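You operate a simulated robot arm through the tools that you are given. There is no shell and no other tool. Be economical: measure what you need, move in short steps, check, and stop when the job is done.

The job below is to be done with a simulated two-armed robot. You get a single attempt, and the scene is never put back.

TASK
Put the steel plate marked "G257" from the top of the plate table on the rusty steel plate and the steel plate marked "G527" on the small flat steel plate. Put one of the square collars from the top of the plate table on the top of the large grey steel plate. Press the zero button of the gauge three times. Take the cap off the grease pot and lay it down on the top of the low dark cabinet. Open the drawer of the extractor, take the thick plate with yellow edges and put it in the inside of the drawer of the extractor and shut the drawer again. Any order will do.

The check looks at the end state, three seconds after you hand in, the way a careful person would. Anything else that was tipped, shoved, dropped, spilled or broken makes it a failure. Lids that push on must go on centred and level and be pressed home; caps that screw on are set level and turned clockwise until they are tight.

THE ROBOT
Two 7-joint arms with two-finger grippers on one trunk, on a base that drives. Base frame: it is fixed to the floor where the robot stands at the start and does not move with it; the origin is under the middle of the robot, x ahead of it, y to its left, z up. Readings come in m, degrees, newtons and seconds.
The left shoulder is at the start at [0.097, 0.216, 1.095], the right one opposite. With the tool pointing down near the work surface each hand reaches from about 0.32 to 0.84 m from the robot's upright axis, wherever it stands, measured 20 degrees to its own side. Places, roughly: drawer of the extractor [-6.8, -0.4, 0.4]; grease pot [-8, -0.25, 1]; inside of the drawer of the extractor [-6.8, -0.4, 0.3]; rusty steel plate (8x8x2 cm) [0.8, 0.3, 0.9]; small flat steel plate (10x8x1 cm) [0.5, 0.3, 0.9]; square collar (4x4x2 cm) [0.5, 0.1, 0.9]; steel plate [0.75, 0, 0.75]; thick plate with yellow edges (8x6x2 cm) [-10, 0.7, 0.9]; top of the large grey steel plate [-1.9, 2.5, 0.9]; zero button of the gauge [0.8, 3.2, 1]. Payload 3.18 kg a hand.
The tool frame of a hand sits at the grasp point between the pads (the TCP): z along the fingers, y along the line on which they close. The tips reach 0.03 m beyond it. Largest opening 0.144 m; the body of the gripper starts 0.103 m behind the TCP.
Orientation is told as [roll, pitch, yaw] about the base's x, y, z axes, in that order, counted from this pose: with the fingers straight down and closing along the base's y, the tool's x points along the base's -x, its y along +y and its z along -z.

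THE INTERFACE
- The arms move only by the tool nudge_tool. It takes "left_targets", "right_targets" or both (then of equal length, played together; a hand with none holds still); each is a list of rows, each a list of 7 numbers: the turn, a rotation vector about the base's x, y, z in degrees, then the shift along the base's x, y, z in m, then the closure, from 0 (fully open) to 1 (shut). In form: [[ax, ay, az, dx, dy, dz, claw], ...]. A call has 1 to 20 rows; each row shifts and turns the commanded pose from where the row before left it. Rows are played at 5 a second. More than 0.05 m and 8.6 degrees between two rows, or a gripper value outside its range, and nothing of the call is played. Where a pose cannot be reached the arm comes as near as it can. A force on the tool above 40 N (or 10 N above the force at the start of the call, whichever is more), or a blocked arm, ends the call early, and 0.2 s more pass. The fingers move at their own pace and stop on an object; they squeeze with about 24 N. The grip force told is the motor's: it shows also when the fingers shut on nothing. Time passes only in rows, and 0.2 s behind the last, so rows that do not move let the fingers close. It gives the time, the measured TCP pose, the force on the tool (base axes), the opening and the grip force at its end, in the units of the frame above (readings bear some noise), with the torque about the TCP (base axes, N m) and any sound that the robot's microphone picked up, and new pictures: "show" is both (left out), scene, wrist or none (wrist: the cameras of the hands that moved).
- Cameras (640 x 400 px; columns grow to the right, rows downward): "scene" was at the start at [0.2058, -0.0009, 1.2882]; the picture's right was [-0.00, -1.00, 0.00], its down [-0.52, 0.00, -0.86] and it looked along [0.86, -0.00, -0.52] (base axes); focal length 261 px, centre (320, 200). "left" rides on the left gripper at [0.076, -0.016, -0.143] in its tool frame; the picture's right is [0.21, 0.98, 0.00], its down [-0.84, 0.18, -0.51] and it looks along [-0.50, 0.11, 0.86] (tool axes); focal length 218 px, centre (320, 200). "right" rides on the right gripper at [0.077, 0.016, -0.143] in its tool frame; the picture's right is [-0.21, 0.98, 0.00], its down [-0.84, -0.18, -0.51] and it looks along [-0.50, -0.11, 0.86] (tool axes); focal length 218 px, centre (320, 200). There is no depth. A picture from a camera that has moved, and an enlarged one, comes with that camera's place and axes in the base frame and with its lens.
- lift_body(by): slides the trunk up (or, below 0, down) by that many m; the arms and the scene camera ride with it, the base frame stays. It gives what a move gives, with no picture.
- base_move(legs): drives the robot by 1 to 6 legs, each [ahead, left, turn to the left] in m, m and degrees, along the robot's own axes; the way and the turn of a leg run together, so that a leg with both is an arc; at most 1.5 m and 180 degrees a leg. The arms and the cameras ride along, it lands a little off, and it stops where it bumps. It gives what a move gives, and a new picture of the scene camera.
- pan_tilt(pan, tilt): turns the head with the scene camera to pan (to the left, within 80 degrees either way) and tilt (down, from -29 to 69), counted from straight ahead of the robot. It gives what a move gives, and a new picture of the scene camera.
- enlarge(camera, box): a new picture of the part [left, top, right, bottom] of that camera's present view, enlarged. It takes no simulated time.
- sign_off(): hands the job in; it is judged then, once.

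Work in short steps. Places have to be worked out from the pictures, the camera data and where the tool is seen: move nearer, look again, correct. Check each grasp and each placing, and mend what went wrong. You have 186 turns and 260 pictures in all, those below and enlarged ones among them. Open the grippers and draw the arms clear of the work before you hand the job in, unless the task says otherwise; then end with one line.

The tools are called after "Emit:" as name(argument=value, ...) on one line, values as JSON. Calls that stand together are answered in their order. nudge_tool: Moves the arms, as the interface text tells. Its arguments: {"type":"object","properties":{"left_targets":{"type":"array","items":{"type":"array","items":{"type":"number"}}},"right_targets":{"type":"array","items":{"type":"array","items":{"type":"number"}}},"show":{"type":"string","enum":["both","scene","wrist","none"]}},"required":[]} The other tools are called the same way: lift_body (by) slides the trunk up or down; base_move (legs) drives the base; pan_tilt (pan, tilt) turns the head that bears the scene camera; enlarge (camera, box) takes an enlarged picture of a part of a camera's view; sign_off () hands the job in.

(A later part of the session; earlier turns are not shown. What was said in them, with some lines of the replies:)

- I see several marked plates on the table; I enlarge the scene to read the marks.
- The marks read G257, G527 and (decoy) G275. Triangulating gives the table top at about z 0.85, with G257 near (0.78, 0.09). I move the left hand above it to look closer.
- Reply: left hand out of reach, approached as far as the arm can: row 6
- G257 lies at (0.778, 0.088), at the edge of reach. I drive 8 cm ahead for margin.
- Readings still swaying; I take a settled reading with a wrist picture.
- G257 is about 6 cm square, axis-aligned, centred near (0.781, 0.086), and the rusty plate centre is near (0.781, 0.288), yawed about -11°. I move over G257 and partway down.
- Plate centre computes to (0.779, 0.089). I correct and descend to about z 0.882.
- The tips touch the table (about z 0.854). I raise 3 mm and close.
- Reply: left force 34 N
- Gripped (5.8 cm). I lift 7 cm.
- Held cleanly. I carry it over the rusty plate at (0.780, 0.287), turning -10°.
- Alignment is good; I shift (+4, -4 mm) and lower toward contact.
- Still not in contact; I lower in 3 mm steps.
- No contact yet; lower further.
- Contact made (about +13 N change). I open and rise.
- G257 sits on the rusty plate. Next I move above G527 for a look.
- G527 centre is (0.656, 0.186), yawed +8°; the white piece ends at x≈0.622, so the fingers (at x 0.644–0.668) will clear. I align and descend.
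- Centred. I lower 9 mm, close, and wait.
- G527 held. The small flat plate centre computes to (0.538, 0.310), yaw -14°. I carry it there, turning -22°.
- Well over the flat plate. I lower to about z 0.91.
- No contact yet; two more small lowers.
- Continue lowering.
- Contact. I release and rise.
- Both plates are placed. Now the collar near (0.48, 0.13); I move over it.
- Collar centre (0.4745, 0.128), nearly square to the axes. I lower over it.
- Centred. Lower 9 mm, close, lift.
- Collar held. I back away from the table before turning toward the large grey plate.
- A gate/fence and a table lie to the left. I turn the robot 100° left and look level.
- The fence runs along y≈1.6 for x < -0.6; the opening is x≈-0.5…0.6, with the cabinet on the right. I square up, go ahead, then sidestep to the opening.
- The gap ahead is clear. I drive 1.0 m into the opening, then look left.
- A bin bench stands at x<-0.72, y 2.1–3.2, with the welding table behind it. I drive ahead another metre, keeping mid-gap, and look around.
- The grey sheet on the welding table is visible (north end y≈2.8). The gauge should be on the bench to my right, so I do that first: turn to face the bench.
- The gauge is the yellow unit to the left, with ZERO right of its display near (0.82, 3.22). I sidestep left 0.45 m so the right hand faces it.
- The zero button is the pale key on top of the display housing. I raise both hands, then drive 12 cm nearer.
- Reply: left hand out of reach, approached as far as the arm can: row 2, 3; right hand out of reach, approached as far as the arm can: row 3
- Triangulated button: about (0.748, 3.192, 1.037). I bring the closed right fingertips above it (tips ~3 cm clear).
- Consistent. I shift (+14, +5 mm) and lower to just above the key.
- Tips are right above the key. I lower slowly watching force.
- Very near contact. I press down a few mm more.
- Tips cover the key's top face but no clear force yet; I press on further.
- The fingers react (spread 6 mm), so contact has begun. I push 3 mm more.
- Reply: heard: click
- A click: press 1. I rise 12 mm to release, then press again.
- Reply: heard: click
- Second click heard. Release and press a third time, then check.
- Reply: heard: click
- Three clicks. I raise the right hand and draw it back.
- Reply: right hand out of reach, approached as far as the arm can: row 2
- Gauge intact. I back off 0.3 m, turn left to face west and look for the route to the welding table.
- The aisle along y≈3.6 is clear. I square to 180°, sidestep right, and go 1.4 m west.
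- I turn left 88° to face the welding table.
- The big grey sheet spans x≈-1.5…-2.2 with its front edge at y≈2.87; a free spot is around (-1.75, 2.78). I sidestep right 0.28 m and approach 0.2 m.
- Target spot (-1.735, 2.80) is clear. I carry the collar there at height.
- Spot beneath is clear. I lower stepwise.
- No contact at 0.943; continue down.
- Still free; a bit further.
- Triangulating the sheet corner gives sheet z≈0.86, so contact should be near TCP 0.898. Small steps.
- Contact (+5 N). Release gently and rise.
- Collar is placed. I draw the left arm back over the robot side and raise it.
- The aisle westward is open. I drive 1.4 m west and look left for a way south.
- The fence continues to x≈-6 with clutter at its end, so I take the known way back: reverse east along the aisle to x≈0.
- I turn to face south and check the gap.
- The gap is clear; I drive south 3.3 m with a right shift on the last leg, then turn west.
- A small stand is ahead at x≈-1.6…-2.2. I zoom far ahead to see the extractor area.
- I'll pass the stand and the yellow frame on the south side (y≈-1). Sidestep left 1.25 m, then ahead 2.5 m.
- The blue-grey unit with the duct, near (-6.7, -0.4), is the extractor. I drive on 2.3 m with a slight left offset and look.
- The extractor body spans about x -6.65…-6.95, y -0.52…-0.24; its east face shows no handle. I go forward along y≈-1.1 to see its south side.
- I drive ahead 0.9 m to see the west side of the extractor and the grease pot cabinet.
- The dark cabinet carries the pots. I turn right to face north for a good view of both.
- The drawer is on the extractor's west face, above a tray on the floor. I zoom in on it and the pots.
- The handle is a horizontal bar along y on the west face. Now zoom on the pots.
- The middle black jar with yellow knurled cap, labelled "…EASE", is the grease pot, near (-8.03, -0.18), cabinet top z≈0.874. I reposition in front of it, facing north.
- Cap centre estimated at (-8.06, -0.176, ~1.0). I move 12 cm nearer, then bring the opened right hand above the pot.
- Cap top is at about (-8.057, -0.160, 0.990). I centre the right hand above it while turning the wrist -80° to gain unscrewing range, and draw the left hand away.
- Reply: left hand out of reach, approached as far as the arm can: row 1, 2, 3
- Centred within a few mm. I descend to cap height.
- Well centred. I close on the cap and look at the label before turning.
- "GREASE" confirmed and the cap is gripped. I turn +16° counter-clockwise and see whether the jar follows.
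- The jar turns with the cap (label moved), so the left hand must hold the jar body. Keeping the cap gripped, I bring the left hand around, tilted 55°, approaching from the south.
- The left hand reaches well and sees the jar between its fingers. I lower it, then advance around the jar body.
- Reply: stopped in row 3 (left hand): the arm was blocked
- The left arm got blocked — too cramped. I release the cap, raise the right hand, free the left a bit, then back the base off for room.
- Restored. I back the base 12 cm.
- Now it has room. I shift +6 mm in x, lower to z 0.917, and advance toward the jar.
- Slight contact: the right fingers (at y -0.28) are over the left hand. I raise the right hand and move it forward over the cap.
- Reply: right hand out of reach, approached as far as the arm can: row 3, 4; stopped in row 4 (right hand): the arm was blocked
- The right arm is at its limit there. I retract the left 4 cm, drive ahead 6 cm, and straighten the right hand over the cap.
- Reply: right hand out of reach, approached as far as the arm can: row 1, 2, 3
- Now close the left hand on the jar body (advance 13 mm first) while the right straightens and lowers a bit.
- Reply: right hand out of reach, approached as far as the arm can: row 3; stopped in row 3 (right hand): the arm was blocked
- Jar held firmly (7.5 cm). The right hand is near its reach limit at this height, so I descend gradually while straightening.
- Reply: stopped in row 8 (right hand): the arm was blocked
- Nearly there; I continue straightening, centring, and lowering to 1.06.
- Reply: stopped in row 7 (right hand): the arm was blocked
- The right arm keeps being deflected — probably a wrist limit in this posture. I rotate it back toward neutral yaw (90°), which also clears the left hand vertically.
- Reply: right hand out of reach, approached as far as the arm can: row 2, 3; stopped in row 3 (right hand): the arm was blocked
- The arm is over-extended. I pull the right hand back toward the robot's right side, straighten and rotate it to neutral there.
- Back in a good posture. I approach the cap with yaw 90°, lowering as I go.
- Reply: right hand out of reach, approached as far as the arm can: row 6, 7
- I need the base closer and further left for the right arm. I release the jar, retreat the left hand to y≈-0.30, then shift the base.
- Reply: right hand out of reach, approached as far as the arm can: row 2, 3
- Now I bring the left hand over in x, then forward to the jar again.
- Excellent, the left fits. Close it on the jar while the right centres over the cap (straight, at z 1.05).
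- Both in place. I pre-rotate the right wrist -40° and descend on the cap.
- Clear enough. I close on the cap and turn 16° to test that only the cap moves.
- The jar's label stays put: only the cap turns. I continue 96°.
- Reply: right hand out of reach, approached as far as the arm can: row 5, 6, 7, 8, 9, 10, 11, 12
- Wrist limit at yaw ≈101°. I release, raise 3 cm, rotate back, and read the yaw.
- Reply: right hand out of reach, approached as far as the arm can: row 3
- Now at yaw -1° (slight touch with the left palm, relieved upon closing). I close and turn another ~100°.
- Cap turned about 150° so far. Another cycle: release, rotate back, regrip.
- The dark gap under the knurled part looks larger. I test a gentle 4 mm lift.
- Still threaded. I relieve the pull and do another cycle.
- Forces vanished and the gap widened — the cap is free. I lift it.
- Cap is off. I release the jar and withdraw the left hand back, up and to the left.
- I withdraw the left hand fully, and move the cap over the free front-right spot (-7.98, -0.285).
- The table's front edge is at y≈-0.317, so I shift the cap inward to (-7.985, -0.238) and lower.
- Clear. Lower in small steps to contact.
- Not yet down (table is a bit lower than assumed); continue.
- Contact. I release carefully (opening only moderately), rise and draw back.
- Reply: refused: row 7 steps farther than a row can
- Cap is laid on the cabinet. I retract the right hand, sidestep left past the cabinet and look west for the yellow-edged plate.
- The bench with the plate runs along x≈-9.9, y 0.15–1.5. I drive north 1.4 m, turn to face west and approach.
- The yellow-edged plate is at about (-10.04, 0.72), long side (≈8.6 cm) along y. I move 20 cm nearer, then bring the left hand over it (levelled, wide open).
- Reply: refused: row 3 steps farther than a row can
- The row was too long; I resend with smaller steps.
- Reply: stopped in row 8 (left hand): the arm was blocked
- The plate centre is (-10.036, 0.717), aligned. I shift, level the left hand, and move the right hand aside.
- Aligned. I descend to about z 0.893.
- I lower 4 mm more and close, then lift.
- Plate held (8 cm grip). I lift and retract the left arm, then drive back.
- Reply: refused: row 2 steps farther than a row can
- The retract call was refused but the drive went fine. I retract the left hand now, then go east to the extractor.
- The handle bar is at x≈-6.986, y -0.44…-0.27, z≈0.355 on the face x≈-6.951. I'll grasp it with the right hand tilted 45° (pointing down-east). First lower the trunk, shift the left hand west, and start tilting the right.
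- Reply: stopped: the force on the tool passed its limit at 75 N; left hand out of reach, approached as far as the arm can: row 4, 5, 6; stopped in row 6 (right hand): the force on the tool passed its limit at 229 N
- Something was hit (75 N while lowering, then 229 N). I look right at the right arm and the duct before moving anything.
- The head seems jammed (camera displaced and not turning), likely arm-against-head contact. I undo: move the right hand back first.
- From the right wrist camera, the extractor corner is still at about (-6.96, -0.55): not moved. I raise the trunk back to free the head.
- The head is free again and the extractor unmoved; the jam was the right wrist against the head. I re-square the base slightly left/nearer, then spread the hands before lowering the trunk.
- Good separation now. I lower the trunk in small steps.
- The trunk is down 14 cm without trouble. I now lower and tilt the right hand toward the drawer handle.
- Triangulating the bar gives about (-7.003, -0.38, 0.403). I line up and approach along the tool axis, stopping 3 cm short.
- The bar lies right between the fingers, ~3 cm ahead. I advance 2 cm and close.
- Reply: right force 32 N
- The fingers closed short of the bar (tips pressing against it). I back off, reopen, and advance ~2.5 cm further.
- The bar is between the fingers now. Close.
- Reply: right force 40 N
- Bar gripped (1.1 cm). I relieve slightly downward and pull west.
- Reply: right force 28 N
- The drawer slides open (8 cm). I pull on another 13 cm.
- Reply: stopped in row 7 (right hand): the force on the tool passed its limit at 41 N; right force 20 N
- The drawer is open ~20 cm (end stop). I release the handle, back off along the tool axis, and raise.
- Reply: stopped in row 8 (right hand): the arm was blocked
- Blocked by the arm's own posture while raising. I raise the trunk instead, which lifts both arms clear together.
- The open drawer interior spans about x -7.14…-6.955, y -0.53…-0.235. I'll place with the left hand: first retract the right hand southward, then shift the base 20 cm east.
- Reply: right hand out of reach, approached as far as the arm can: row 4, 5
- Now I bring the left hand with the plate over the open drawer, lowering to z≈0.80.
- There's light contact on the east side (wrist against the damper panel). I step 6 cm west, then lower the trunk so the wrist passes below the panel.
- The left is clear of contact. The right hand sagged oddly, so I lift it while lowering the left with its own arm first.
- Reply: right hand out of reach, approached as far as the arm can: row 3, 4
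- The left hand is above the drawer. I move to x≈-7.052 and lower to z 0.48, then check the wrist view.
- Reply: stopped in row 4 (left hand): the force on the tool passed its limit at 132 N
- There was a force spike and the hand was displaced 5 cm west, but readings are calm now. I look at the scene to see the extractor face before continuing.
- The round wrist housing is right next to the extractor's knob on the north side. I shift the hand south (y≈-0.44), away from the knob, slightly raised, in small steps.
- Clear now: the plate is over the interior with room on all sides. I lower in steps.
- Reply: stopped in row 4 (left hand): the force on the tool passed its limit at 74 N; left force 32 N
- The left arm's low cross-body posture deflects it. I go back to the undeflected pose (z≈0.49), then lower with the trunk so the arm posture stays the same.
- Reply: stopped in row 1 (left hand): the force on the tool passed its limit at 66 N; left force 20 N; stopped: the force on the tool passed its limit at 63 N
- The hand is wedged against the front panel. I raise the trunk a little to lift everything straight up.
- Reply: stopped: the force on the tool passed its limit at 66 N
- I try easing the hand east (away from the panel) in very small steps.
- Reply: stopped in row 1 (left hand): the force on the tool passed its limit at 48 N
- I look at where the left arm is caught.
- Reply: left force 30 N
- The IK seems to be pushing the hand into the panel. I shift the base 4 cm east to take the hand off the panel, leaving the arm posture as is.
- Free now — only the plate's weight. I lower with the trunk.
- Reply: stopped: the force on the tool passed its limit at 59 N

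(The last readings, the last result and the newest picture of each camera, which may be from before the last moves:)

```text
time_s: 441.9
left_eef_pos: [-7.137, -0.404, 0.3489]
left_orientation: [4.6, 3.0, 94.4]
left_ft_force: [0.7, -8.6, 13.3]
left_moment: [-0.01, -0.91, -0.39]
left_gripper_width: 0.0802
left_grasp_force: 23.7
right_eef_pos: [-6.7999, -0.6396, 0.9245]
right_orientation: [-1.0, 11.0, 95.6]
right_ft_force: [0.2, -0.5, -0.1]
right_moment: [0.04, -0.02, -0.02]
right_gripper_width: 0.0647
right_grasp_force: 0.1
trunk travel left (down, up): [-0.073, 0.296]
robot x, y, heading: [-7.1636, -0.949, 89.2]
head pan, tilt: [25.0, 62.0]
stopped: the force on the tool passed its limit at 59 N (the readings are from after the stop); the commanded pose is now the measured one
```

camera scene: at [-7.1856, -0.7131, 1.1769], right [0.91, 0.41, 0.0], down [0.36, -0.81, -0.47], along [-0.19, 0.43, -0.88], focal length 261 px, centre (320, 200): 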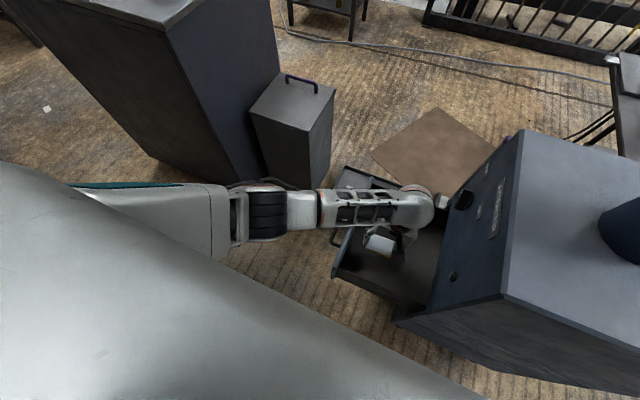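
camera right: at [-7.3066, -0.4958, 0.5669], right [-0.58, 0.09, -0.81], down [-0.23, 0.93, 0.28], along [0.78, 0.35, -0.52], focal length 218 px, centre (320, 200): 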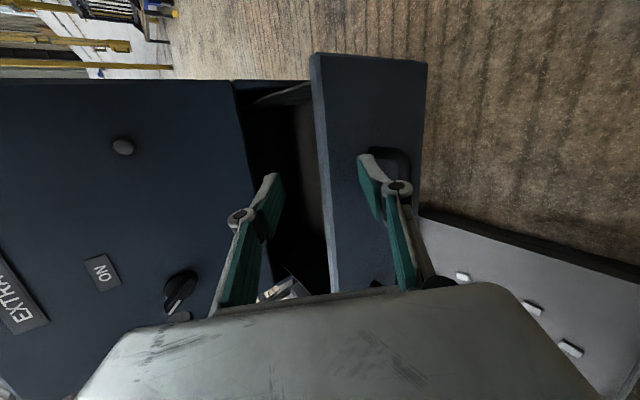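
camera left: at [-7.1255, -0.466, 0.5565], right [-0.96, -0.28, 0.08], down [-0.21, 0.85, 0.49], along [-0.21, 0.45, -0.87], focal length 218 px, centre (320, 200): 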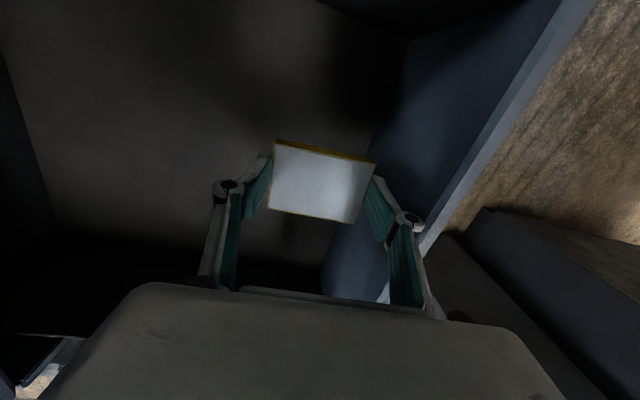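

Contact with the drawer floor (z≈0.31). I release the plate gently.

Emit:
nudge_tool(left_targets=[[0, 0, 0, 0, 0, 0, 0.6], [0, 0, 0, 0, 0, 0, 0.4], [0, 0, 0, 0, 0, 0, 0.33], [0, 0, 0, 0, 0, 0, 0.33]], show="wrist")

```text
time_s: 442.9
left_eef_pos: [-7.1381, -0.4035, 0.3457]
left_orientation: [5.0, 3.0, 94.5]
left_ft_force: [-1.0, -0.1, 1.6]
left_moment: [-0.03, -0.05, 0.04]
left_gripper_width: 0.0965
left_grasp_force: 0.0
right_eef_pos: [-6.7992, -0.6384, 0.9258]
right_orientation: [-1.0, 10.9, 95.7]
right_ft_force: [-0.5, 0.6, -0.2]
right_moment: [-0.05, 0.02, 0.0]
right_gripper_width: 0.0649
right_grasp_force: 0.1
trunk travel left (down, up): [-0.073, 0.296]
robot x, y, heading: [-7.1647, -0.9481, 89.3]
head pan, tilt: [25.0, 62.0]
camera left: at [-7.1053, -0.4699, 0.4907], right [-0.96, -0.28, 0.1], down [-0.2, 0.86, 0.48], along [-0.22, 0.44, -0.87], focal length 218 px, centre (320, 200)
```

left: 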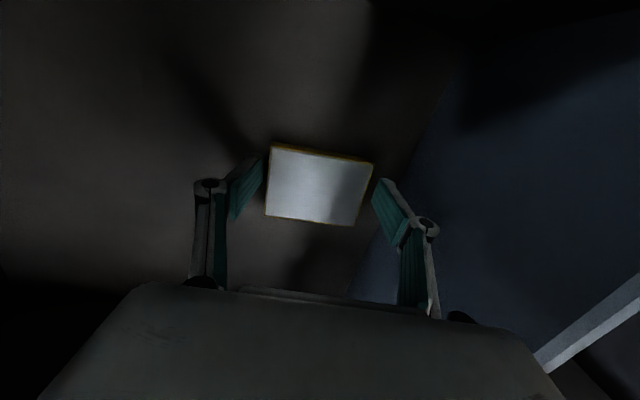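

The plate lies flat on the drawer floor. I raise by the trunk to lift the hand straight out.

Emit:
lift_body(by=0.12)

Emit:
nudge_tool(left_targets=[[0, 0, 0, -0.005, 0, 0.03, 0.5], [0, 0, 0, -0.01, 0, 0.04, 0.5], [0, 0, 0, -0.02, 0, 0.04, 0.5], [0, 0, 0, -0.02, 0, 0.04, 0.5], [0, 0, 0, -0.02, 0, 0.04, 0.5], [0, 0, 0, -0.02, 0, 0.04, 0.5], [0, 0, 0, -0.02, -0.01, 0.04, 0.5], [0, 0, 0, 0, 0, 0, 0.5]], show="scene")

```text
time_s: 443.4
left_eef_pos: [-7.1572, -0.3951, 0.3567]
left_orientation: [5.1, 2.5, 96.2]
left_ft_force: [30.1, -16.1, 8.8]
left_moment: [0.56, 1.81, 1.03]
left_gripper_width: 0.0816
left_grasp_force: 0.0
right_eef_pos: [-6.797, -0.6438, 0.9424]
right_orientation: [-0.9, 10.1, 95.3]
right_ft_force: [0.4, -1.2, -0.3]
right_moment: [-0.04, 0.01, -0.02]
right_gripper_width: 0.0646
right_grasp_force: 0.0
trunk travel left (down, up): [-0.088, 0.282]
robot x, y, heading: [-7.162, -0.9476, 89.2]
head pan, tilt: [25.0, 62.0]
stopped: the force on the tool passed its limit at 80 N (the readings are from after the stop); the commanded pose is now the measured one
```

```text
time_s: 443.8
left_eef_pos: [-7.1659, -0.3998, 0.3671]
left_orientation: [5.0, 3.1, 96.4]
left_ft_force: [11.7, -6.4, -2.0]
left_moment: [0.23, 0.33, 0.36]
left_gripper_width: 0.0643
left_grasp_force: 0.0
right_eef_pos: [-6.7951, -0.6432, 0.9429]
right_orientation: [-1.1, 10.2, 95.5]
right_ft_force: [-0.2, 0.0, 0.1]
right_moment: [0.02, 0.02, -0.06]
right_gripper_width: 0.0647
right_grasp_force: 0.0
trunk travel left (down, up): [-0.088, 0.282]
robot x, y, heading: [-7.1627, -0.9473, 89.1]
head pan, tilt: [25.0, 62.0]
stopped in row 1 (left hand): the force on the tool passed its limit at 61 N (the readings are from after the stop); the commanded pose is now the measured one
camera scene: at [-7.1825, -0.6785, 1.1367], right [0.91, 0.41, 0.0], down [0.36, -0.81, -0.47], along [-0.19, 0.43, -0.88], focal length 261 px, centre (320, 200)
```

scene: 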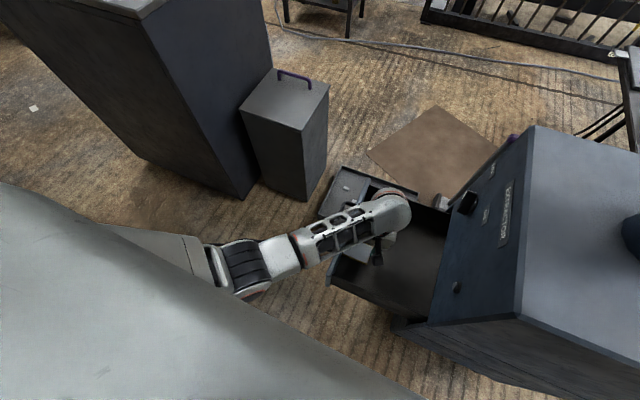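

The hand drifted west against the panel again on starting. I shift the base 5 cm east to give slack, then raise with the trunk.

Emit:
base_move(legs=[[0, -0.06, 0]])

Emit:
lift_body(by=0.12)

```text
time_s: 445.0
left_eef_pos: [-7.1072, -0.4024, 0.3676]
left_orientation: [5.3, 3.1, 96.2]
left_ft_force: [-0.4, 0.0, -0.6]
left_moment: [0.01, 0.01, 0.0]
left_gripper_width: 0.0718
left_grasp_force: 0.0
right_eef_pos: [-6.7366, -0.6426, 0.9424]
right_orientation: [-1.1, 10.2, 95.5]
right_ft_force: [0.2, 0.2, 1.5]
right_moment: [-0.01, 0.01, -0.02]
right_gripper_width: 0.065
right_grasp_force: 0.0
trunk travel left (down, up): [-0.088, 0.282]
robot x, y, heading: [-7.1056, -0.9528, 88.9]
head pan, tilt: [25.0, 62.0]
camera scene: at [-7.1232, -0.6791, 1.1365], right [0.91, 0.41, 0.0], down [0.36, -0.81, -0.47], along [-0.19, 0.43, -0.88], focal length 261 px, centre (320, 200)
```

scene: 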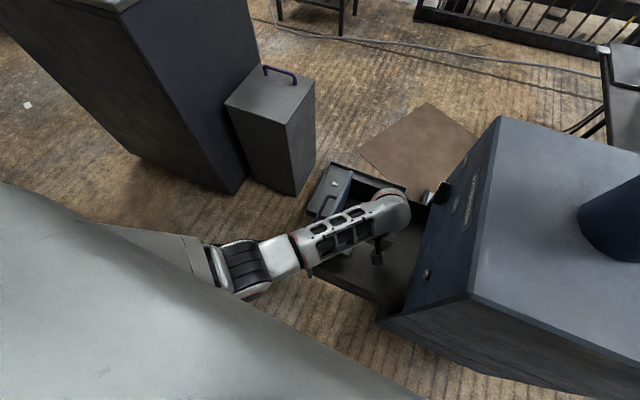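

```text
time_s: 446.5
left_eef_pos: [-7.1887, -0.386, 0.467]
left_orientation: [10.3, 2.2, 99.4]
left_ft_force: [-1.4, 2.9, 6.1]
left_moment: [0.07, 0.2, -0.11]
left_gripper_width: 0.0834
left_grasp_force: 2.5
right_eef_pos: [-6.7379, -0.6475, 1.0693]
right_orientation: [-1.2, 8.5, 95.0]
right_ft_force: [0.4, 1.2, -0.6]
right_moment: [-0.02, -0.02, -0.01]
right_gripper_width: 0.0648
right_grasp_force: 0.0
trunk travel left (down, up): [-0.208, 0.162]
robot x, y, heading: [-7.1046, -0.9493, 89.1]
head pan, tilt: [25.0, 62.0]
```

Out to about z 0.467. I raise the trunk further to clear the rim.

Emit:
lift_body(by=0.1)

Emit:
pan_tilt(pan=15, tilt=55)

```text
time_s: 447.9
left_eef_pos: [-7.1788, -0.3673, 0.5934]
left_orientation: [8.5, 0.2, 99.9]
left_ft_force: [-0.4, 0.6, -0.4]
left_moment: [-0.02, 0.02, -0.02]
left_gripper_width: 0.0722
left_grasp_force: 0.0
right_eef_pos: [-6.739, -0.6493, 1.1698]
right_orientation: [-1.3, 8.0, 94.8]
right_ft_force: [-0.6, 0.3, 0.5]
right_moment: [0.04, 0.03, 0.02]
right_gripper_width: 0.0649
right_grasp_force: 0.1
trunk travel left (down, up): [-0.308, 0.062]
robot x, y, heading: [-7.1046, -0.9474, 89.1]
head pan, tilt: [25.0, 62.0]
```

```text
time_s: 448.6
left_eef_pos: [-7.1767, -0.3673, 0.5939]
left_orientation: [8.2, 0.1, 100.1]
left_ft_force: [-0.7, 0.0, -0.4]
left_moment: [0.02, -0.06, 0.0]
left_gripper_width: 0.0719
left_grasp_force: 0.1
right_eef_pos: [-6.7393, -0.65, 1.1698]
right_orientation: [-1.4, 8.0, 94.8]
right_ft_force: [-0.7, 0.3, 0.1]
right_moment: [0.03, -0.04, -0.02]
right_gripper_width: 0.0645
right_grasp_force: 0.1
trunk travel left (down, up): [-0.308, 0.062]
robot x, y, heading: [-7.1048, -0.9498, 89.2]
head pan, tilt: [15.0, 55.0]
camera scene: at [-7.1176, -0.8373, 1.3883], right [0.97, 0.24, 0.0], down [0.2, -0.79, -0.57], along [-0.14, 0.56, -0.82], focal length 261 px, centre (320, 200)
```

scene: 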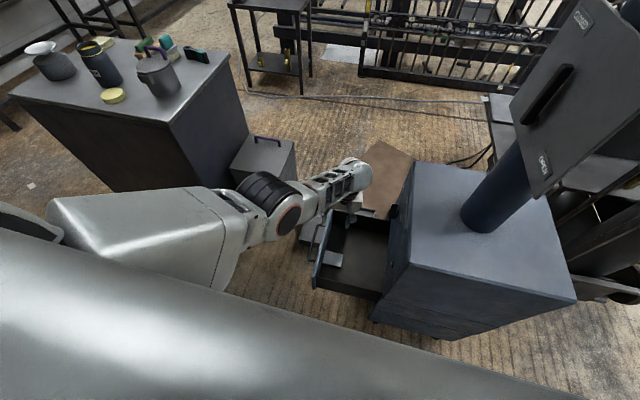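

The hand is out and the plate sits in the drawer. I lift the left arm away to the west, then drive the base back to where the right arm worked well.

Emit:
nudge_tool(left_targets=[[0, 0, 0, -0.01, 0, 0.04, 0.5], [0, 0, 0, -0.02, 0, 0.04, 0.5], [0, 0, 0, -0.03, 0, 0.035, 0.5], [0, 0, 0, -0.03, 0, 0.035, 0.5], [0, 0, 0, -0.03, 0, 0.035, 0.5], [0, 0, 0, -0.03, 0, 0.035, 0.5], [0, 0, 0, -0.03, -0.01, 0.035, 0.5], [0, 0, 0, -0.03, -0.01, 0.035, 0.5], [0, 0, 0, -0.03, -0.01, 0.035, 0.5], [0, 0, 0, 0, 0, 0, 0.5]], show="none")

Emit:
base_move(legs=[[0, 0.3, 1]])

```text
time_s: 450.3
left_eef_pos: [-7.3307, -0.3652, 0.8605]
left_orientation: [15.9, -3.0, 91.3]
left_ft_force: [0.7, -0.8, -0.6]
left_moment: [0.02, -0.01, 0.01]
left_gripper_width: 0.0721
left_grasp_force: 0.0
left hand out of reach, approached as far as the arm can: row 7, 8
right_eef_pos: [-6.7393, -0.6486, 1.1699]
right_orientation: [-1.3, 8.0, 94.8]
right_ft_force: [0.6, 0.4, -0.2]
right_moment: [0.0, -0.01, 0.0]
right_gripper_width: 0.0648
right_grasp_force: 0.1
trunk travel left (down, up): [-0.308, 0.062]
robot x, y, heading: [-7.1019, -0.9477, 89.1]
head pan, tilt: [15.0, 55.0]
stopped in row 8 (left hand): the arm was blocked; the commanded pose is now the measured one
```

```text
time_s: 453.6
left_eef_pos: [-7.6464, -0.3676, 0.8603]
left_orientation: [15.7, -3.0, 92.1]
left_ft_force: [-0.2, 0.0, 0.8]
left_moment: [-0.01, -0.01, 0.01]
left_gripper_width: 0.0723
left_grasp_force: 0.0
right_eef_pos: [-7.0515, -0.6412, 1.1693]
right_orientation: [-1.4, 8.1, 95.5]
right_ft_force: [-0.4, 0.2, -0.3]
right_moment: [-0.04, -0.02, 0.02]
right_gripper_width: 0.0649
right_grasp_force: 0.1
trunk travel left (down, up): [-0.308, 0.062]
robot x, y, heading: [-7.4139, -0.9471, 89.5]
head pan, tilt: [15.0, 55.0]
camera scene: at [-7.4284, -0.8341, 1.3884], right [0.97, 0.25, 0.0], down [0.21, -0.79, -0.57], along [-0.15, 0.55, -0.82], focal length 261 px, centre (320, 200)
```

scene: 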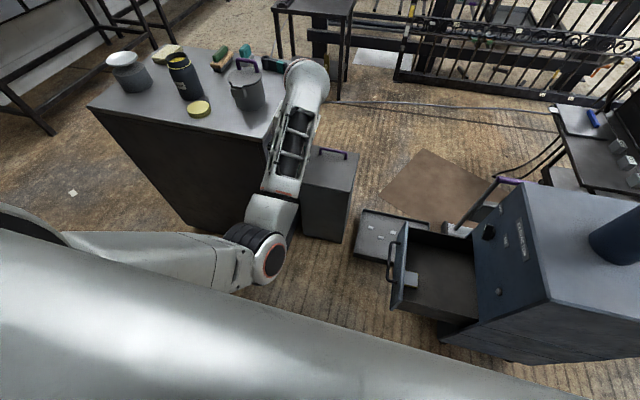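

Plate is in the drawer and the drawer is open. I bring the right hand (closed) to the pose that earlier allowed lowering safely, then lower the trunk.

Emit:
nudge_tool(right_targets=[[0, 0, 0, -0.025, 0.028, -0.008, 0.8], [0, 0, 0, -0.025, 0.028, -0.008, 1], [0, 0, 0, -0.025, 0.028, -0.008, 1], [1.5, 0, -1, -0.025, 0.028, -0.008, 1], [1.5, 0, -1, -0.025, 0.028, -0.008, 1], [1.5, 0, -1, -0.025, 0.028, -0.008, 1], [0, 0, 0, 0, 0, 0, 1]], show="none")

Emit:
lift_body(by=-0.13)

Emit:
lift_body(by=-0.13)

```text
time_s: 455.2
left_eef_pos: [-7.646, -0.3663, 0.86]
left_orientation: [15.8, -3.1, 92.0]
left_ft_force: [0.4, -0.3, 0.7]
left_moment: [0.01, 0.04, 0.01]
left_gripper_width: 0.072
left_grasp_force: 0.0
right_eef_pos: [-7.1998, -0.4739, 1.1166]
right_orientation: [-1.7, 3.5, 92.5]
right_ft_force: [-0.8, -0.1, 0.0]
right_moment: [0.0, 0.04, 0.04]
right_gripper_width: 0.0
right_grasp_force: 23.8
trunk travel left (down, up): [-0.308, 0.062]
robot x, y, heading: [-7.4083, -0.946, 90.1]
head pan, tilt: [15.0, 55.0]
```

```text
time_s: 456.8
left_eef_pos: [-7.6987, -0.3672, 0.7261]
left_orientation: [22.0, -3.2, 93.1]
left_ft_force: [-0.6, 0.0, -0.4]
left_moment: [0.04, -0.01, 0.01]
left_gripper_width: 0.0721
left_grasp_force: 0.0
right_eef_pos: [-7.2012, -0.4742, 0.9935]
right_orientation: [-1.6, 3.3, 92.5]
right_ft_force: [1.1, -1.2, 0.0]
right_moment: [0.03, -0.01, 0.01]
right_gripper_width: 0.0002
right_grasp_force: 23.4
trunk travel left (down, up): [-0.178, 0.192]
robot x, y, heading: [-7.4099, -0.9492, 89.8]
head pan, tilt: [15.0, 55.0]
```

```text
time_s: 458.4
left_eef_pos: [-7.7097, -0.4792, 0.4443]
left_orientation: [23.2, 19.0, 94.4]
left_ft_force: [-0.2, -0.6, 0.4]
left_moment: [0.01, -0.04, 0.01]
left_gripper_width: 0.072
left_grasp_force: 0.1
right_eef_pos: [-7.2082, -0.4855, 0.8886]
right_orientation: [-2.2, 1.0, 93.2]
right_ft_force: [-0.1, 0.2, -0.2]
right_moment: [-0.02, 0.0, 0.0]
right_gripper_width: 0.0
right_grasp_force: 23.8
trunk travel left (down, up): [-0.048, 0.322]
robot x, y, heading: [-7.4146, -0.9427, 89.8]
head pan, tilt: [15.0, 55.0]
```

The left arm has sagged a bit but touches nothing. I lower and tilt the right fist toward the west side of the handle, and look.

Emit:
nudge_tool(right_targets=[[0, -2.5, -0.4, -0.011, 0.008, -0.04, 1], [0, -2.5, -0.4, -0.011, 0.008, -0.04, 1], [0, -2.5, -0.4, -0.011, 0.008, -0.04, 1], [0, -2.5, -0.4, -0.011, 0.008, -0.04, 1], [0, -2.5, -0.4, -0.011, 0.008, -0.04, 1], [0, -2.5, -0.4, -0.011, 0.008, -0.04, 1], [0, -2.5, -0.4, -0.011, 0.008, -0.04, 1], [0, -2.5, 0, -0.011, 0.008, -0.04, 1], [0, -2.5, 0, -0.011, 0.008, -0.03, 1], [0, 0, 0, 0, 0, 0, 1]], show="both")

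```text
time_s: 460.8
left_eef_pos: [-7.7051, -0.478, 0.4453]
left_orientation: [24.1, 18.9, 94.5]
left_ft_force: [0.0, 0.2, -0.3]
left_moment: [-0.01, 0.03, -0.01]
left_gripper_width: 0.0718
left_grasp_force: 0.0
right_eef_pos: [-7.2945, -0.399, 0.535]
right_orientation: [-23.7, 1.1, 88.2]
right_ft_force: [-1.2, -0.7, 0.5]
right_moment: [-0.04, 0.0, 0.01]
right_gripper_width: 0.0
right_grasp_force: 24.7
trunk travel left (down, up): [-0.048, 0.322]
robot x, y, heading: [-7.4148, -0.9477, 89.6]
head pan, tilt: [15.0, 55.0]
stopped in row 10 (right hand): the arm was blocked; the commanded pose is now the measured one
camera scene: at [-7.4197, -0.6457, 1.1069], right [0.97, 0.25, 0.0], down [0.2, -0.78, -0.59], along [-0.15, 0.57, -0.81], focal length 261 px, centre (320, 200)
camera right: at [-7.3677, -0.4721, 0.6602], right [-0.89, 0.23, -0.4], down [-0.01, 0.85, 0.52], along [0.46, 0.47, -0.76], focal length 218 px, centre (320, 200)
```

scene: 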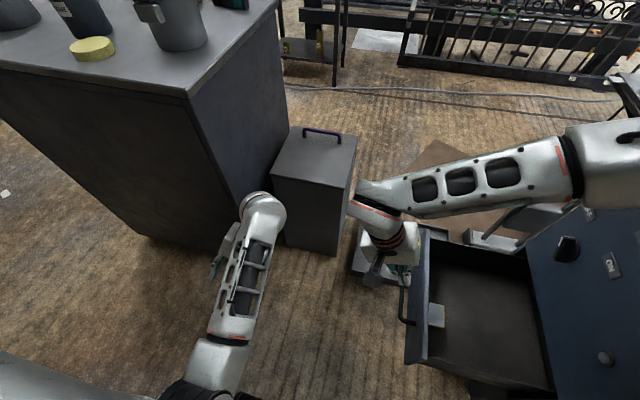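
right: 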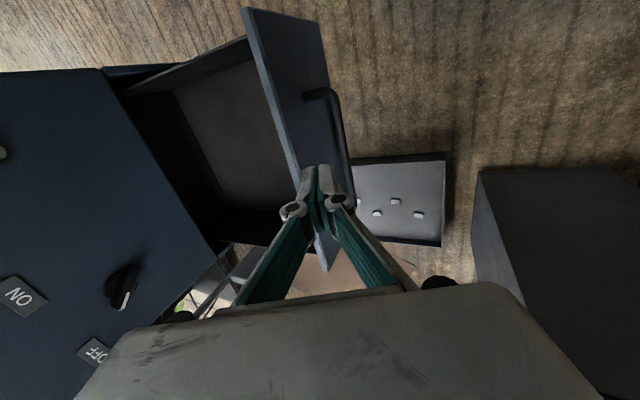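

The knob still points to OFF (not turned). The bar is at x≈-7.26; I move the fist slightly west and lower to bar height.

Emit:
nudge_tool(right_targets=[[0, 0, 0, -0.012, 0, 0, 1], [0, 0, 0, -0.013, 0, -0.01, 1], [0, 0, 0, 0, 0.002, -0.025, 1], [0, 0, 0, 0, 0.002, -0.025, 1], [0, 0, 0, 0, 0.002, -0.025, 1], [0, 0, 0, 0, 0.002, -0.025, 1], [0, 0, 0, 0, 0, 0, 1]], show="wrist")

```text
time_s: 462.6
left_eef_pos: [-7.7039, -0.4785, 0.446]
left_orientation: [24.2, 18.9, 94.3]
left_ft_force: [1.0, 0.1, -1.0]
left_moment: [-0.01, -0.02, -0.01]
left_gripper_width: 0.0723
left_grasp_force: 0.1
right_eef_pos: [-7.3206, -0.3876, 0.4255]
right_orientation: [-23.6, 1.1, 88.2]
right_ft_force: [0.5, 0.4, -0.5]
right_moment: [-0.01, 0.0, 0.01]
right_gripper_width: 0.0
right_grasp_force: 23.8
trunk travel left (down, up): [-0.048, 0.322]
robot x, y, heading: [-7.408, -0.9476, 89.4]
head pan, tilt: [15.0, 55.0]
stopped in row 7 (right hand): the arm was blocked; the commanded pose is now the measured one
camera right: at [-7.3933, -0.4598, 0.5507], right [-0.89, 0.23, -0.4], down [-0.01, 0.85, 0.52], along [0.46, 0.47, -0.76], focal length 218 px, centre (320, 200)
```

right: 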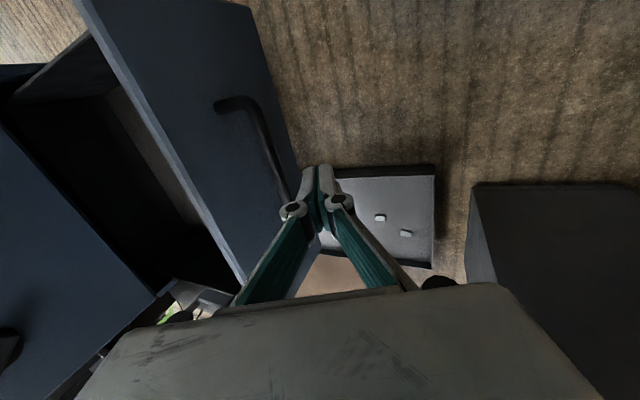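

The fist is just west of the bar. I push east.

Emit:
nudge_tool(right_targets=[[0, 0, 0, 0.015, 0, 0, 1], [0, 0, 0, 0.02, 0, 0, 1], [0, 0, 0, 0.02, 0, 0, 1], [0, 0, 0, 0.02, 0, 0, 1], [0, 0, 0, 0.02, 0, 0, 1], [0, 0, 0, 0.02, 0, 0, 1], [0, 0, 0, 0.02, 0, 0, 1], [0, 0, 0, 0.02, 0, 0, 1]], show="scene")

```text
time_s: 464.6
left_eef_pos: [-7.703, -0.4777, 0.4455]
left_orientation: [24.2, 18.8, 94.4]
left_ft_force: [0.6, 0.4, 0.7]
left_moment: [-0.01, -0.02, -0.01]
left_gripper_width: 0.0722
left_grasp_force: 0.1
right_eef_pos: [-7.1647, -0.3878, 0.4232]
right_orientation: [-23.6, 1.1, 88.3]
right_ft_force: [0.0, 0.0, 0.3]
right_moment: [-0.02, 0.02, 0.01]
right_gripper_width: 0.0002
right_grasp_force: 24.3
trunk travel left (down, up): [-0.048, 0.322]
robot x, y, heading: [-7.4101, -0.9438, 89.6]
head pan, tilt: [15.0, 55.0]
stopped in row 8 (right hand): the arm was blocked; the commanded pose is now the measured one
camera scene: at [-7.418, -0.6452, 1.1063], right [0.97, 0.25, -0.01], down [0.2, -0.78, -0.59], along [-0.15, 0.57, -0.81], focal length 261 px, centre (320, 200)
```

scene: 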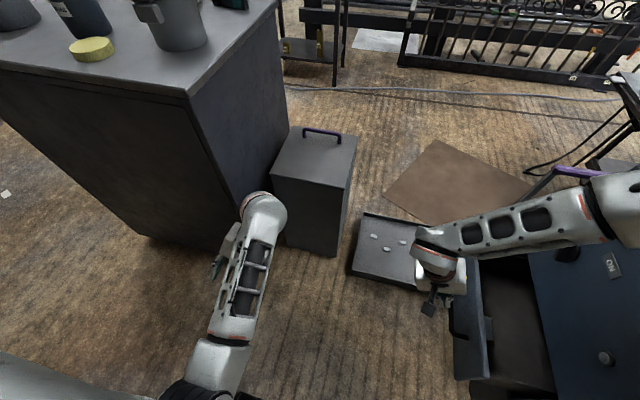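

Drawer moving in. "Blocked" was only at the end of the row list with full travel achieved, so I push on in small steps.

Emit:
nudge_tool(right_targets=[[0, 0, 0, 0.015, 0, 0, 1], [0, 0, 0, 0.015, 0, 0, 1], [0, 0, 0, 0.015, 0, 0, 1], [0, 0, 0, 0.015, 0, 0, 1], [0, 0, 0, 0.015, 0, 0, 1]], show="scene")

```text
time_s: 465.8
left_eef_pos: [-7.7019, -0.4775, 0.4464]
left_orientation: [24.2, 18.9, 94.4]
left_ft_force: [-0.9, 0.5, -0.3]
left_moment: [0.02, -0.01, -0.02]
left_gripper_width: 0.072
left_grasp_force: 0.1
right_eef_pos: [-7.0893, -0.3859, 0.4241]
right_orientation: [-23.6, 1.2, 88.3]
right_ft_force: [-0.4, -0.4, 0.0]
right_moment: [-0.01, 0.01, 0.02]
right_gripper_width: 0.0003
right_grasp_force: 24.4
trunk travel left (down, up): [-0.048, 0.322]
robot x, y, heading: [-7.4139, -0.9464, 89.7]
head pan, tilt: [15.0, 55.0]
camera scene: at [-7.4174, -0.6445, 1.1061], right [0.97, 0.25, -0.01], down [0.2, -0.78, -0.59], along [-0.15, 0.57, -0.81], focal length 261 px, centre (320, 200)
```

scene: 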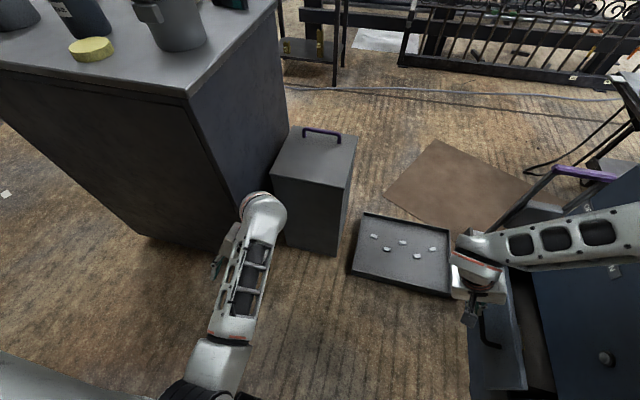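

Smooth. A further push to the closed position.

Emit:
nudge_tool(right_targets=[[0, 0, 0, 0.012, 0, 0, 1], [0, 0, 0, 0.012, 0, 0, 1], [0, 0, 0, 0.012, 0, 0, 1], [0, 0, 0, 0.01, 0, 0, 1], [0, 0, 0, 0.008, 0, 0, 1]], show="scene")

```text
time_s: 466.9
left_eef_pos: [-7.7027, -0.4769, 0.4459]
left_orientation: [24.2, 18.9, 94.5]
left_ft_force: [-0.9, 0.0, 0.0]
left_moment: [0.04, 0.03, 0.0]
left_gripper_width: 0.0719
left_grasp_force: 0.1
right_eef_pos: [-7.0358, -0.3862, 0.4208]
right_orientation: [-23.4, 1.2, 88.2]
right_ft_force: [0.1, -0.2, 0.4]
right_moment: [0.02, -0.01, -0.01]
right_gripper_width: 0.0003
right_grasp_force: 23.3
trunk travel left (down, up): [-0.048, 0.322]
robot x, y, heading: [-7.4102, -0.9433, 89.8]
head pan, tilt: [15.0, 55.0]
camera scene: at [-7.417, -0.6441, 1.106], right [0.97, 0.25, -0.01], down [0.2, -0.78, -0.59], along [-0.15, 0.57, -0.81], focal length 261 px, centre (320, 200)
```

scene: 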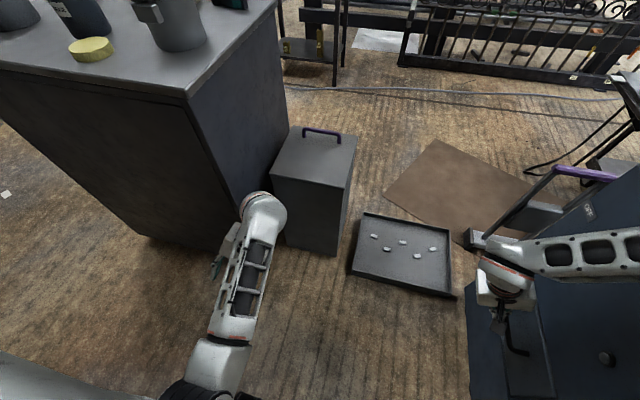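

Almost shut; the panel looks nearly flush. I push until there is resistance.

Emit:
nudge_tool(right_targets=[[0, 0, 0, 0.006, 0, 0, 1], [0, 0, 0, 0.006, 0, 0, 1], [0, 0, 0, 0.006, 0, 0, 1], [0, 0, 0, 0.006, 0, 0, 1], [0, 0, 0, 0.006, 0, 0, 1], [0, 0, 0, 0.005, 0, 0, 1]], show="wrist")

```text
time_s: 467.8
left_eef_pos: [-7.7033, -0.4776, 0.4462]
left_orientation: [24.2, 18.8, 94.4]
left_ft_force: [-0.1, 0.0, 1.1]
left_moment: [-0.01, -0.04, 0.02]
left_gripper_width: 0.0721
left_grasp_force: 0.1
right_eef_pos: [-7.0311, -0.3855, 0.4203]
right_orientation: [-22.6, 1.3, 88.9]
right_ft_force: [-3.6, -1.1, 4.4]
right_moment: [0.04, -0.03, 0.03]
right_gripper_width: 0.0001
right_grasp_force: 23.9
trunk travel left (down, up): [-0.048, 0.322]
robot x, y, heading: [-7.4116, -0.9465, 89.6]
head pan, tilt: [15.0, 55.0]
stopped in row 3 (right hand): the force on the tool passed its limit at 45 N (the readings are from after the stop); the commanded pose is now the measured one
camera right: at [-7.1009, -0.4588, 0.5485], right [-0.9, 0.22, -0.38], down [-0.01, 0.86, 0.52], along [0.44, 0.47, -0.77], focal length 218 px, centre (320, 200)
```

right: 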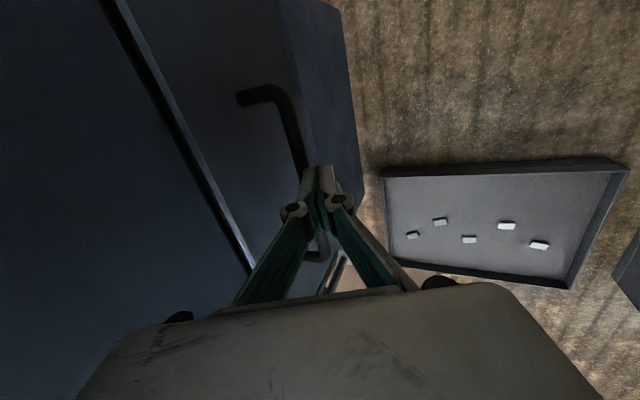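

Firm resistance: the drawer is shut. I back the fist off west and raise the trunk.

Emit:
nudge_tool(right_targets=[[0, 0, 0, -0.015, 0, 0, 1], [0, 0, 0, -0.025, 0, 0.005, 1], [0, 0, 0, -0.03, 0, 0.01, 1], [0, 0, 0, -0.03, 0, 0.01, 1], [0, 0, 0, -0.03, 0, 0.01, 1]], show="none")

Emit:
lift_body(by=0.13)

Emit:
pan_tilt(pan=-10, tilt=50)

```text
time_s: 468.9
left_eef_pos: [-7.7042, -0.4792, 0.4459]
left_orientation: [24.0, 18.7, 94.6]
left_ft_force: [-0.3, 0.1, 0.0]
left_moment: [0.0, 0.0, -0.02]
left_gripper_width: 0.0721
left_grasp_force: 0.0
right_eef_pos: [-7.1597, -0.3871, 0.455]
right_orientation: [-22.6, 1.4, 88.9]
right_ft_force: [0.0, -0.1, 0.1]
right_moment: [0.02, 0.04, 0.03]
right_gripper_width: 0.0002
right_grasp_force: 23.9
trunk travel left (down, up): [-0.048, 0.322]
robot x, y, heading: [-7.4122, -0.9441, 89.7]
head pan, tilt: [15.0, 55.0]
```

```text
time_s: 469.7
left_eef_pos: [-7.7999, -0.4695, 0.4783]
left_orientation: [34.7, 18.7, 97.1]
left_ft_force: [0.0, -0.5, -1.8]
left_moment: [-0.14, 0.04, 0.0]
left_gripper_width: 0.0719
left_grasp_force: 0.1
right_eef_pos: [-7.1637, -0.3898, 0.4764]
right_orientation: [-23.3, 3.4, 89.0]
right_ft_force: [0.2, 0.9, -0.3]
right_moment: [-0.04, -0.08, 0.02]
right_gripper_width: 0.0
right_grasp_force: 23.6
trunk travel left (down, up): [-0.089, 0.28]
robot x, y, heading: [-7.4108, -0.9435, 89.9]
head pan, tilt: [15.0, 55.0]
stopped: the arm was blocked; the commanded pose is now the measured one
```

```text
time_s: 470.6
left_eef_pos: [-7.8001, -0.4702, 0.4812]
left_orientation: [34.7, 18.5, 97.3]
left_ft_force: [0.7, -0.6, -0.4]
left_moment: [-0.02, 0.0, 0.0]
left_gripper_width: 0.0722
left_grasp_force: 0.2
right_eef_pos: [-7.1641, -0.3863, 0.4798]
right_orientation: [-23.3, 2.9, 88.9]
right_ft_force: [-0.1, -0.8, -0.3]
right_moment: [0.0, 0.0, 0.0]
right_gripper_width: 0.0
right_grasp_force: 24.3
trunk travel left (down, up): [-0.089, 0.28]
robot x, y, heading: [-7.4102, -0.9476, 89.6]
head pan, tilt: [-10.0, 50.0]
camera scene: at [-7.397, -0.6603, 1.1534], right [0.98, -0.17, 0.0], down [-0.13, -0.75, -0.64], along [0.11, 0.63, -0.77], focal length 261 px, centre (320, 200)
```

scene: 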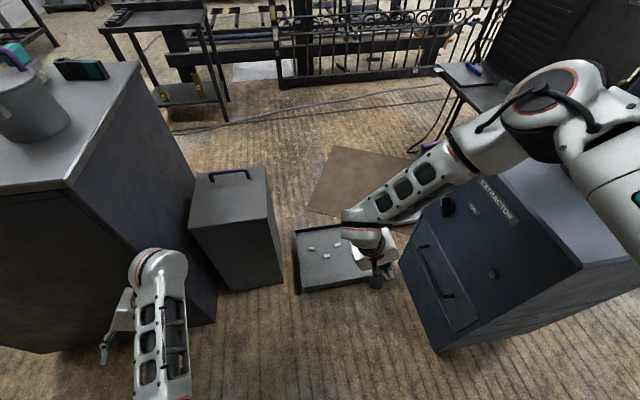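

The drawer is shut, looking as at the start. The left arm is close to the cabinet front, so I ease it south-east and the right hand up-west.

Emit:
nudge_tool(left_targets=[[0, 0, 0, 0.02, -0.02, 0, 0.5], [0, 0, 0, 0.02, -0.02, 0, 0.5], [0, 0, 0, 0.02, -0.02, 0.01, 0.5], [0, 0, 0, 0.02, -0.01, 0.01, 0.5], [0, 0, 0, 0.02, 0, 0.02, 0.5]], right_targets=[[0, 0, 0, -0.015, 0, 0.02, 1], [0, 3, 0, -0.015, -0.01, 0.03, 1], [0, 4, 0, -0.015, -0.01, 0.03, 1], [0, 4, 0, -0.01, -0.01, 0.03, 1], [0, 4, 0, -0.01, -0.01, 0.03, 1]], show="scene")

```text
time_s: 471.2
left_eef_pos: [-7.854, -0.4957, 0.5104]
left_orientation: [45.8, 15.4, 100.1]
left_ft_force: [0.0, -0.2, -0.1]
left_moment: [-0.02, 0.07, 0.0]
left_gripper_width: 0.0718
left_grasp_force: 0.0
right_eef_pos: [-7.1929, -0.3959, 0.5254]
right_orientation: [-20.7, 3.0, 89.2]
right_ft_force: [0.4, 0.2, 0.5]
right_moment: [-0.01, 0.01, -0.03]
right_gripper_width: 0.0001
right_grasp_force: 23.6
trunk travel left (down, up): [-0.089, 0.28]
robot x, y, heading: [-7.4148, -0.9455, 89.7]
head pan, tilt: [-10.0, 50.0]
stopped in row 3 (left hand): the arm was blocked; the commanded pose is now the measured one
camera scene: at [-7.397, -0.6601, 1.1534], right [0.98, -0.18, 0.0], down [-0.13, -0.75, -0.64], along [0.11, 0.63, -0.77], focal length 261 px, centre (320, 200)
```

scene: 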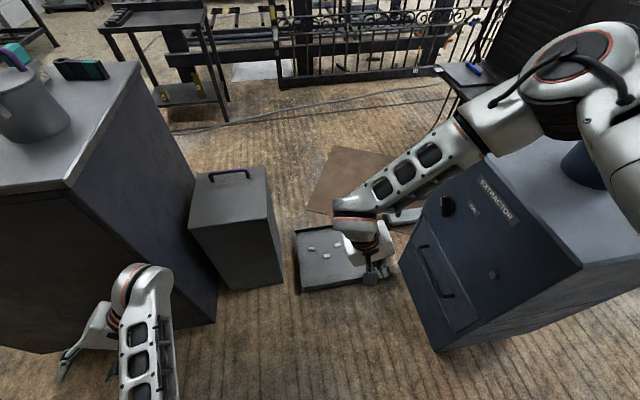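

The left arm hangs free. I move only the right hand further west and up to pull its elbow away from the duct panel.

Emit:
nudge_tool(right_targets=[[0, 3, 0, -0.025, -0.005, 0.02, 1], [0, 4, 0, -0.025, -0.005, 0.03, 1], [0, 4, 0, -0.025, -0.005, 0.03, 1], [0, 4, 0, -0.02, -0.01, 0.03, 1], [0, 4, 0, -0.01, -0.01, 0.03, 1], [0, 0, 0, 0, 0, 0, 1]], show="none")

Emit:
base_move(legs=[[-0.25, 0, 0]])

```text
time_s: 472.6
left_eef_pos: [-7.8552, -0.4969, 0.5091]
left_orientation: [45.7, 15.5, 100.2]
left_ft_force: [-0.4, -0.3, 0.4]
left_moment: [0.03, 0.02, 0.02]
left_gripper_width: 0.0719
left_grasp_force: 0.0
right_eef_pos: [-7.2971, -0.4299, 0.6669]
right_orientation: [-1.6, 3.1, 90.0]
right_ft_force: [1.2, 0.0, 0.4]
right_moment: [0.02, -0.04, 0.02]
right_gripper_width: 0.0
right_grasp_force: 23.9
trunk travel left (down, up): [-0.089, 0.28]
robot x, y, heading: [-7.4124, -0.9424, 90.0]
head pan, tilt: [-10.0, 50.0]
```

```text
time_s: 474.4
left_eef_pos: [-7.8586, -0.744, 0.5099]
left_orientation: [45.7, 15.5, 100.5]
left_ft_force: [0.9, -0.3, 0.0]
left_moment: [0.0, -0.03, 0.0]
left_gripper_width: 0.0717
left_grasp_force: 0.0
right_eef_pos: [-7.301, -0.6726, 0.6669]
right_orientation: [-1.7, 3.2, 90.4]
right_ft_force: [-0.4, 0.0, 0.3]
right_moment: [0.0, 0.02, -0.02]
right_gripper_width: 0.0002
right_grasp_force: 24.1
trunk travel left (down, up): [-0.089, 0.28]
robot x, y, heading: [-7.4152, -1.1868, 90.2]
head pan, tilt: [-10.0, 50.0]
camera scene: at [-7.3988, -0.904, 1.1536], right [0.99, -0.17, 0.0], down [-0.13, -0.75, -0.64], along [0.11, 0.63, -0.77], focal length 261 px, centre (320, 200)
```

scene: 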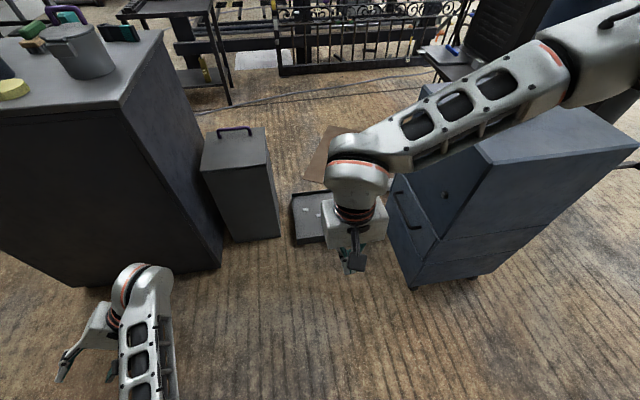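

Everything is clear: the drawer is shut, the cap is on the cabinet, and the arms are away from the work. I open both grippers.

Emit:
nudge_tool(right_targets=[[0, 0, 0, 0, 0, 0, 0.5], [0, 0, 0, 0, 0, 0, 0.2], [0, 0, 0, 0, 0, 0, 0.2]], show="none")

Emit:
enlarge(camera="scene", box=[280, 90, 640, 315])

```text
time_s: 475.2
left_eef_pos: [-7.8586, -0.7423, 0.509]
left_orientation: [45.7, 15.5, 100.5]
left_ft_force: [-0.1, 0.7, -0.5]
left_moment: [0.02, 0.0, 0.01]
left_gripper_width: 0.0721
left_grasp_force: 0.1
right_eef_pos: [-7.3016, -0.6736, 0.6655]
right_orientation: [-1.7, 3.2, 90.5]
right_ft_force: [0.5, -0.3, -0.6]
right_moment: [0.0, 0.0, -0.01]
right_gripper_width: 0.1151
right_grasp_force: 0.1
trunk travel left (down, up): [-0.089, 0.28]
robot x, y, heading: [-7.4136, -1.1893, 90.4]
head pan, tilt: [-10.0, 50.0]
```

```text
1.78 times, centred on (460, 202) of scene
camera zoom: at [-7.3988, -0.9036, 1.1534], right [0.99, -0.17, 0.0], down [-0.13, -0.76, -0.64], along [0.11, 0.63, -0.77], focal length 464 px, centre (71, 196)
```

zoom: 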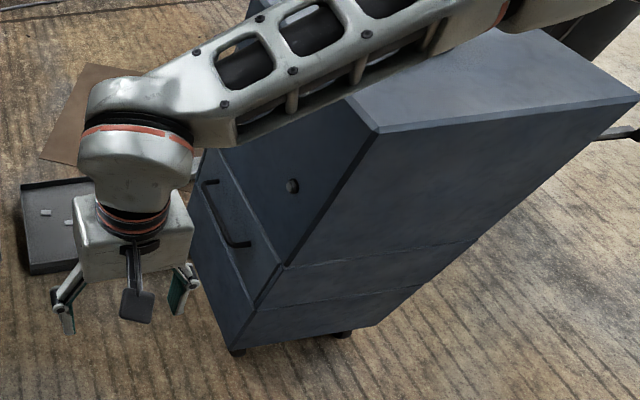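

The drawer front sits flush as it did at the start. I hand the job in.

Emit:
sign_off()

```text
The job is handed in.
```

All the tasks are done and the job is handed in: both marked plates and the collar are placed, the zero button was pressed three times, the grease cap is on the dark cabinet, and the yellow-edged plate is in the shut extractor drawer. While working at the drawer, the arms hit force limits several times (peak 229 N); the extractor, its knob and the drawer looked undisturbed afterwards.
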